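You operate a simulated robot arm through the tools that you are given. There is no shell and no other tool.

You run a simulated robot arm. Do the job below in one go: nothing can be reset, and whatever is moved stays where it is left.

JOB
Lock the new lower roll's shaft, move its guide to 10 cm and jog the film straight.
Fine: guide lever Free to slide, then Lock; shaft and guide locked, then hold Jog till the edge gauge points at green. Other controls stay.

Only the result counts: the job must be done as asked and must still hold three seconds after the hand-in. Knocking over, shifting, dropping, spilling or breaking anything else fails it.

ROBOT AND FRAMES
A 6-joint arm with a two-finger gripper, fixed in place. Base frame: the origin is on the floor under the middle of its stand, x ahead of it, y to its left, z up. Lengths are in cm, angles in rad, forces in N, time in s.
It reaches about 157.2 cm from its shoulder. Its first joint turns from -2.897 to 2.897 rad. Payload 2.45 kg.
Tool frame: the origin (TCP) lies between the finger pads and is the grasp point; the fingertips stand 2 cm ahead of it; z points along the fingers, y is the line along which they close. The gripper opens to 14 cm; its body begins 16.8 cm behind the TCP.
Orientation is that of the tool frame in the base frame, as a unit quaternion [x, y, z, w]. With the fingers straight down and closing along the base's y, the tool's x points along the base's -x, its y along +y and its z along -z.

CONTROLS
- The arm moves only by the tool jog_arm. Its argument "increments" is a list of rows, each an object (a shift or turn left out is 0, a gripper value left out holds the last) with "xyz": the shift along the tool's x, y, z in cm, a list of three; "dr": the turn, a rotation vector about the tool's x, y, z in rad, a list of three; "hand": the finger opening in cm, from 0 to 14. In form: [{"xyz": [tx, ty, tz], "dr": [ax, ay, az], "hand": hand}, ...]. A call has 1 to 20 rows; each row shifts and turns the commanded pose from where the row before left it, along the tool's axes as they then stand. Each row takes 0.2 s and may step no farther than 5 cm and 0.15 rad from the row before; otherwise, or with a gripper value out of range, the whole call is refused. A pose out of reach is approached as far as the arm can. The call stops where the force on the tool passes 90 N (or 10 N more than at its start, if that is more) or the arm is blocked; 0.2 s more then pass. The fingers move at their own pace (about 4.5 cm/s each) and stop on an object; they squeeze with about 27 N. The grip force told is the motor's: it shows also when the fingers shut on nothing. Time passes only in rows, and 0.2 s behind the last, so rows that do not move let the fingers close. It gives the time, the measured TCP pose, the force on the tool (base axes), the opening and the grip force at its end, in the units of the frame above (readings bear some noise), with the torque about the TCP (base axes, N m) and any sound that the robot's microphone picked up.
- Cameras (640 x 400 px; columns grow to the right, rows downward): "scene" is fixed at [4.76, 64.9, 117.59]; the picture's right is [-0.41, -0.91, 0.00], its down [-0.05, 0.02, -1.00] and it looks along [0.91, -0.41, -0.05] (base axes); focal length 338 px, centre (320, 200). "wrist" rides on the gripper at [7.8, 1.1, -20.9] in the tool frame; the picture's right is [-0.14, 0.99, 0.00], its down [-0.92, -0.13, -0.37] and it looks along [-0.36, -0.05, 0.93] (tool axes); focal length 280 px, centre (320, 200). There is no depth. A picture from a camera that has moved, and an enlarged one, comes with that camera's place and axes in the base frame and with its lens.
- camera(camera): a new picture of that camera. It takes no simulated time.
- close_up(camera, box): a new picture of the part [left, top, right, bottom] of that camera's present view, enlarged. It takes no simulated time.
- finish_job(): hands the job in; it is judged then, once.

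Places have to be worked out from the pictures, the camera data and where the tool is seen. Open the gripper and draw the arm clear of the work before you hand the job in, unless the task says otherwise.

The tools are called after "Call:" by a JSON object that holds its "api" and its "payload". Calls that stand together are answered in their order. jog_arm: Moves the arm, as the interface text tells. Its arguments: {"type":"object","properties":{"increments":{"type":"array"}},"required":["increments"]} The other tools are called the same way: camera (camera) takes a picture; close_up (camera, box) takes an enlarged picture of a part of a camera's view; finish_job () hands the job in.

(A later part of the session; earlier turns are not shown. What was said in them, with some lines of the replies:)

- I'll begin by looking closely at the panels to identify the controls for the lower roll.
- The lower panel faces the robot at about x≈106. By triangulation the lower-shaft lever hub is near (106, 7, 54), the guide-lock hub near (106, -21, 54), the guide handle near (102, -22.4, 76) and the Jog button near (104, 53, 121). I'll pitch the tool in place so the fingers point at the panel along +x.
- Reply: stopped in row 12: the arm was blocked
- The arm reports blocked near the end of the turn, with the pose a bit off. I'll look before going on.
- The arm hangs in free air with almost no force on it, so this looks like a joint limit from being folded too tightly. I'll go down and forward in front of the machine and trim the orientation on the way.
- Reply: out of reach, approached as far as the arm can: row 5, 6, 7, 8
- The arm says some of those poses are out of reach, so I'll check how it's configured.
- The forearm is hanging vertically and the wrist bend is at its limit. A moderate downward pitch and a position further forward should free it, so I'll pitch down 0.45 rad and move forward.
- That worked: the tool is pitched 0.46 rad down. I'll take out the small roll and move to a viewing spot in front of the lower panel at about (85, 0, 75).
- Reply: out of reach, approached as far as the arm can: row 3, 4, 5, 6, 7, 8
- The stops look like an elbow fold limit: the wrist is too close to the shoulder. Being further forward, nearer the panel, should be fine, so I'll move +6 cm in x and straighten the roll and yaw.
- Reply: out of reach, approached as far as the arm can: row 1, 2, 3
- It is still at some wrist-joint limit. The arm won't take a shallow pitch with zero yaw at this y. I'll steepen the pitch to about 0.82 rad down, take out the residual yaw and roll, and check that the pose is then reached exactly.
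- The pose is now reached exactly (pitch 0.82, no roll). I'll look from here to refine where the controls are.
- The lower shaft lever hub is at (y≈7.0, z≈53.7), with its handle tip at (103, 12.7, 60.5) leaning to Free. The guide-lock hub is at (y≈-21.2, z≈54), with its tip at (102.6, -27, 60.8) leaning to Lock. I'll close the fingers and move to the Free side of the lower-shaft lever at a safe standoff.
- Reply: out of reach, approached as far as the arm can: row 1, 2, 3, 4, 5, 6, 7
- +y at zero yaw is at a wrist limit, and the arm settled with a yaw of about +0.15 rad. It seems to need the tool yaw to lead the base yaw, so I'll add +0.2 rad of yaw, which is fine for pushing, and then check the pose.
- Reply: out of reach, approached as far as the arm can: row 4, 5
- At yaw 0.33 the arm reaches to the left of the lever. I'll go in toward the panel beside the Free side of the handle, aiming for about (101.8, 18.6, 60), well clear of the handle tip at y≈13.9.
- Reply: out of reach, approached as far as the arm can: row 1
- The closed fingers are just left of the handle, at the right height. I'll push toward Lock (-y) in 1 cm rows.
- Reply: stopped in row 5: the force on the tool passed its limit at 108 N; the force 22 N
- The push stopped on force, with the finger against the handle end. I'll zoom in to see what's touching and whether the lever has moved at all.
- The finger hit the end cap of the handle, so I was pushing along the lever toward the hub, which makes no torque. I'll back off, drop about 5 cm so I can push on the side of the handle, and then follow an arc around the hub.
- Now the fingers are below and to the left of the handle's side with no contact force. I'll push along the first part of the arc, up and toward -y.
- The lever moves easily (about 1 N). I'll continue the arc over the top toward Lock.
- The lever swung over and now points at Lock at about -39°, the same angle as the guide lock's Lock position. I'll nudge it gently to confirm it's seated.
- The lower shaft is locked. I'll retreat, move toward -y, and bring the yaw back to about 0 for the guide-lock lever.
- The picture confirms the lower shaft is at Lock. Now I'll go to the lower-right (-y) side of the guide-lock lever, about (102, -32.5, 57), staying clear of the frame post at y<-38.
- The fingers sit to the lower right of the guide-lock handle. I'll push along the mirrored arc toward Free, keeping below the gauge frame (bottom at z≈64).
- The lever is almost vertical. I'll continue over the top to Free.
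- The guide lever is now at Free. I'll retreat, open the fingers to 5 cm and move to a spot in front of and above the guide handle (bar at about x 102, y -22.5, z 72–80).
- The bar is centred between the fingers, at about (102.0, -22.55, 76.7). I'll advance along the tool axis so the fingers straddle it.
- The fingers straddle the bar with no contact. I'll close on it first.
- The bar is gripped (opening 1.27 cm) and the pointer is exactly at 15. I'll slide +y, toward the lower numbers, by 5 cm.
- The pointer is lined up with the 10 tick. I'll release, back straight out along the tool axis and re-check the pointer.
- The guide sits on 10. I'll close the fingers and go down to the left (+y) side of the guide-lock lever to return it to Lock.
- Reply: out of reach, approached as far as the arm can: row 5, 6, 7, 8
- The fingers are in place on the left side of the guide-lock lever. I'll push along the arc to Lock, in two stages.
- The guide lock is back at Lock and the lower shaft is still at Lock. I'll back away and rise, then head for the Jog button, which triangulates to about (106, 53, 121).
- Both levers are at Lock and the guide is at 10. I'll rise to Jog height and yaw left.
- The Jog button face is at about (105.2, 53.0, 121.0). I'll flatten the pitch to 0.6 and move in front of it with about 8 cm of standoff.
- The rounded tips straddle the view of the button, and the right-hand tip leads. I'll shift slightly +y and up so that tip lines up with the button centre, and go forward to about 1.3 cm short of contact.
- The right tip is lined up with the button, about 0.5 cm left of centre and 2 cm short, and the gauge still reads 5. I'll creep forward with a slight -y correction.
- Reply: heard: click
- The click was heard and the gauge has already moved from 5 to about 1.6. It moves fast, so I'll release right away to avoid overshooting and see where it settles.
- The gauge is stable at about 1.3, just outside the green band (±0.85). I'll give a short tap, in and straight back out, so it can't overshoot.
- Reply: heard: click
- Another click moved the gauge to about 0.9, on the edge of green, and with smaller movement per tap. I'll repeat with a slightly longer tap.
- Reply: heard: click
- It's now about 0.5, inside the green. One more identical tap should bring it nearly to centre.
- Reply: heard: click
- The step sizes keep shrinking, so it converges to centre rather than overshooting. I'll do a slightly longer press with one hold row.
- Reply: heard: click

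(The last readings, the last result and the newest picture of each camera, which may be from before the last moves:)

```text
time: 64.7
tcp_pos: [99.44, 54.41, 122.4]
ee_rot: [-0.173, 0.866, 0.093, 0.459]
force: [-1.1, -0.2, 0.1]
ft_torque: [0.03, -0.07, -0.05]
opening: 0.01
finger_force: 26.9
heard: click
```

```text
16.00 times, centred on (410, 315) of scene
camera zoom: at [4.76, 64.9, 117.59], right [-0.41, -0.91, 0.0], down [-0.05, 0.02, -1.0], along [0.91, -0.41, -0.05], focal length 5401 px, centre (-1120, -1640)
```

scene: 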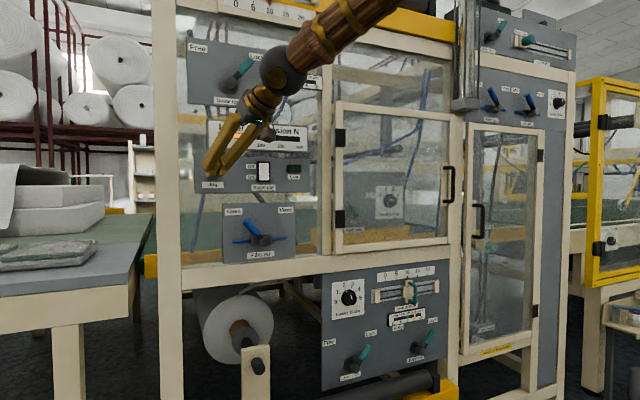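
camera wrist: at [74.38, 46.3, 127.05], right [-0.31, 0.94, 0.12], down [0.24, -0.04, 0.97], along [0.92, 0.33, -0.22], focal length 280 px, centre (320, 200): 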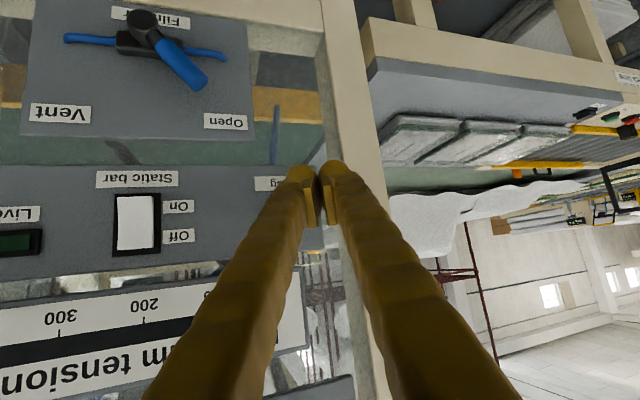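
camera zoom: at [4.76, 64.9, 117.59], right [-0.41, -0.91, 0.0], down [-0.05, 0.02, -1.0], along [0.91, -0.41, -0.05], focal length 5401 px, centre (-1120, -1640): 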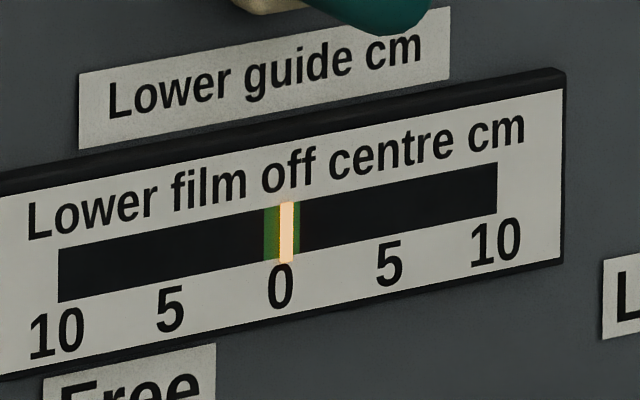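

It's converging on centre (about 0.2). One longer hold will settle it.

Call:
{"api": "jog_arm", "payload": {"increments": [{"xyz": [-1.862, -1.381, 2.753]}, {"xyz": [-0.466, -0.345, 0.688]}, {}, {}, {}, {"xyz": [2.328, 1.726, -3.441]}]}}

Call:
{"api": "close_up", "payload": {"camera": "scene", "box": [395, 305, 425, 325]}}

Call:
{"api": "close_up", "payload": {"camera": "scene", "box": [310, 255, 470, 400]}}

```text
time: 66.0
tcp_pos: [99.45, 54.31, 122.23]
ee_rot: [-0.172, 0.867, 0.092, 0.458]
force: [0.0, 0.7, -0.9]
ft_torque: [0.02, -0.06, -0.02]
opening: 0.0
finger_force: 26.7
heard: click
```

```text
16.00 times, centred on (410, 315) of scene
camera zoom: at [4.76, 64.9, 117.59], right [-0.41, -0.91, 0.0], down [-0.05, 0.02, -1.0], along [0.91, -0.41, -0.05], focal length 5401 px, centre (-1120, -1640)
```

zoom: 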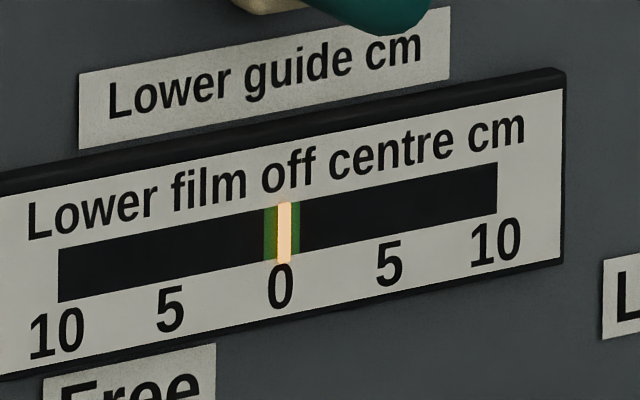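

```text
2.76 times, centred on (390, 328) of scene
camera zoom: at [4.76, 64.9, 117.59], right [-0.41, -0.91, 0.0], down [-0.05, 0.02, -1.0], along [0.91, -0.41, -0.05], focal length 931 px, centre (127, -152)
```

zoom: 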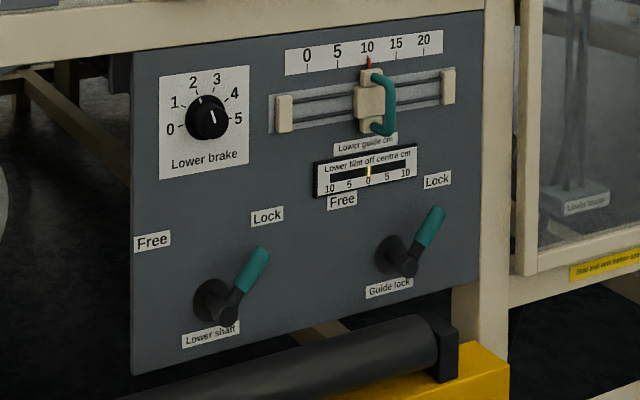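

The gauge is centred in the green, both levers are at Lock and the guide is at 10. I'll retreat clear of the machine, open the gripper and do a last check of everything.

Call:
{"api": "jog_arm", "payload": {"increments": [{"xyz": [2.33, 1.73, -3.44]}, {"xyz": [2.33, 1.73, -3.44]}, {"xyz": [0.23, -3.54, -2.14], "hand": 10}, {"xyz": [0.23, -3.54, -2.14]}, {"xyz": [0.23, -3.54, -2.14]}, {"xyz": [0.23, -3.54, -2.14]}, {"xyz": [0.23, -3.54, -2.14]}, {}, {}, {}]}}

Call:
{"api": "camera", "payload": {"camera": "scene"}}

Call:
{"api": "close_up", "payload": {"camera": "scene", "box": [380, 265, 450, 330]}}

Call:
{"api": "close_up", "payload": {"camera": "scene", "box": [180, 110, 340, 270]}}

Call:
{"api": "close_up", "payload": {"camera": "scene", "box": [310, 310, 460, 400]}}

```text
time: 68.2
tcp_pos: [88.28, 34.71, 127.13]
ee_rot: [-0.172, 0.866, 0.094, 0.459]
force: [0.5, 0.9, 1.2]
ft_torque: [-0.01, 0.01, 0.01]
opening: 10.0
finger_force: 0.1
```

```text
taken
```

scene: 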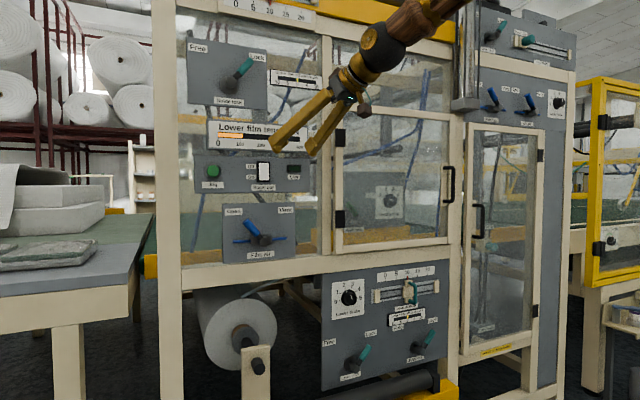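

```text
6.15 times, centred on (415, 298) of scene
camera zoom: at [4.76, 64.9, 117.59], right [-0.41, -0.91, 0.0], down [-0.05, 0.02, -1.0], along [0.91, -0.41, -0.05], focal length 2077 px, centre (-265, -400)
```

zoom: 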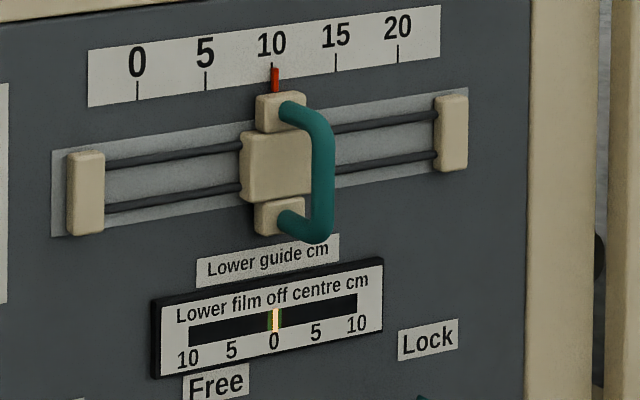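

```text
2.50 times, centred on (260, 190) of scene
camera zoom: at [4.76, 64.9, 117.59], right [-0.41, -0.91, 0.0], down [-0.05, 0.02, -1.0], along [0.91, -0.41, -0.05], focal length 844 px, centre (470, 225)
```

zoom: 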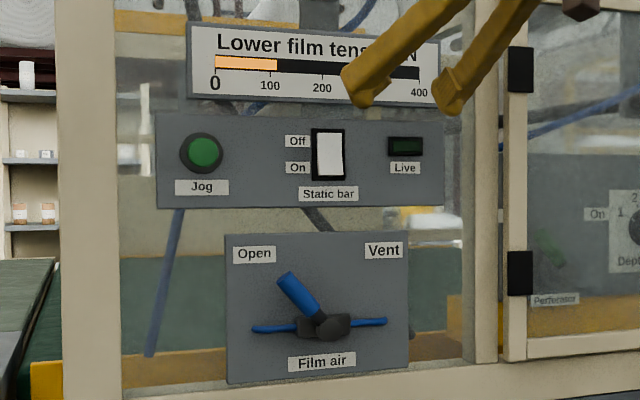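

```text
4.27 times, centred on (385, 355) of scene
camera zoom: at [4.76, 64.9, 117.59], right [-0.41, -0.91, 0.0], down [-0.05, 0.02, -1.0], along [0.91, -0.41, -0.05], focal length 1440 px, centre (43, -461)
```

zoom: 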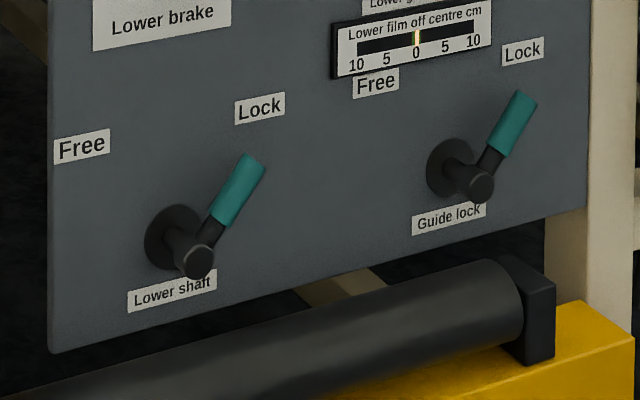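

Everything checks out: the lower shaft and guide levers are at Lock, the guide is at 10, the film gauge is centred on green and steady, and the other controls are unchanged. The gripper is open and clear of the machine, so I'm handing the job in.

Call:
{"api": "finish_job", "payload": {}}

```text
The job is handed in.
```

The lower roll job is done and handed in; the result of the judging hasn't come back.

- **Shaft:** the lower shaft lever is at Lock.
- **Guide:** I freed the guide lever, slid the guide from 15 to 10 cm, and put the lever back to Lock.
- **Film:** I jogged with a few short presses and one longer hold. The lower film gauge went from 5 cm off centre to the middle of the green, and it was still there after I released the button and backed away.

My first push on the shaft lever caught the end of the handle, and the arm stopped at its force limit (108 N). The lever didn't visibly move or look damaged, and it then swung to Lock easily. The other controls near where I worked looked unchanged in the final pictures. The gripper was open and clear of the machine at hand-in.
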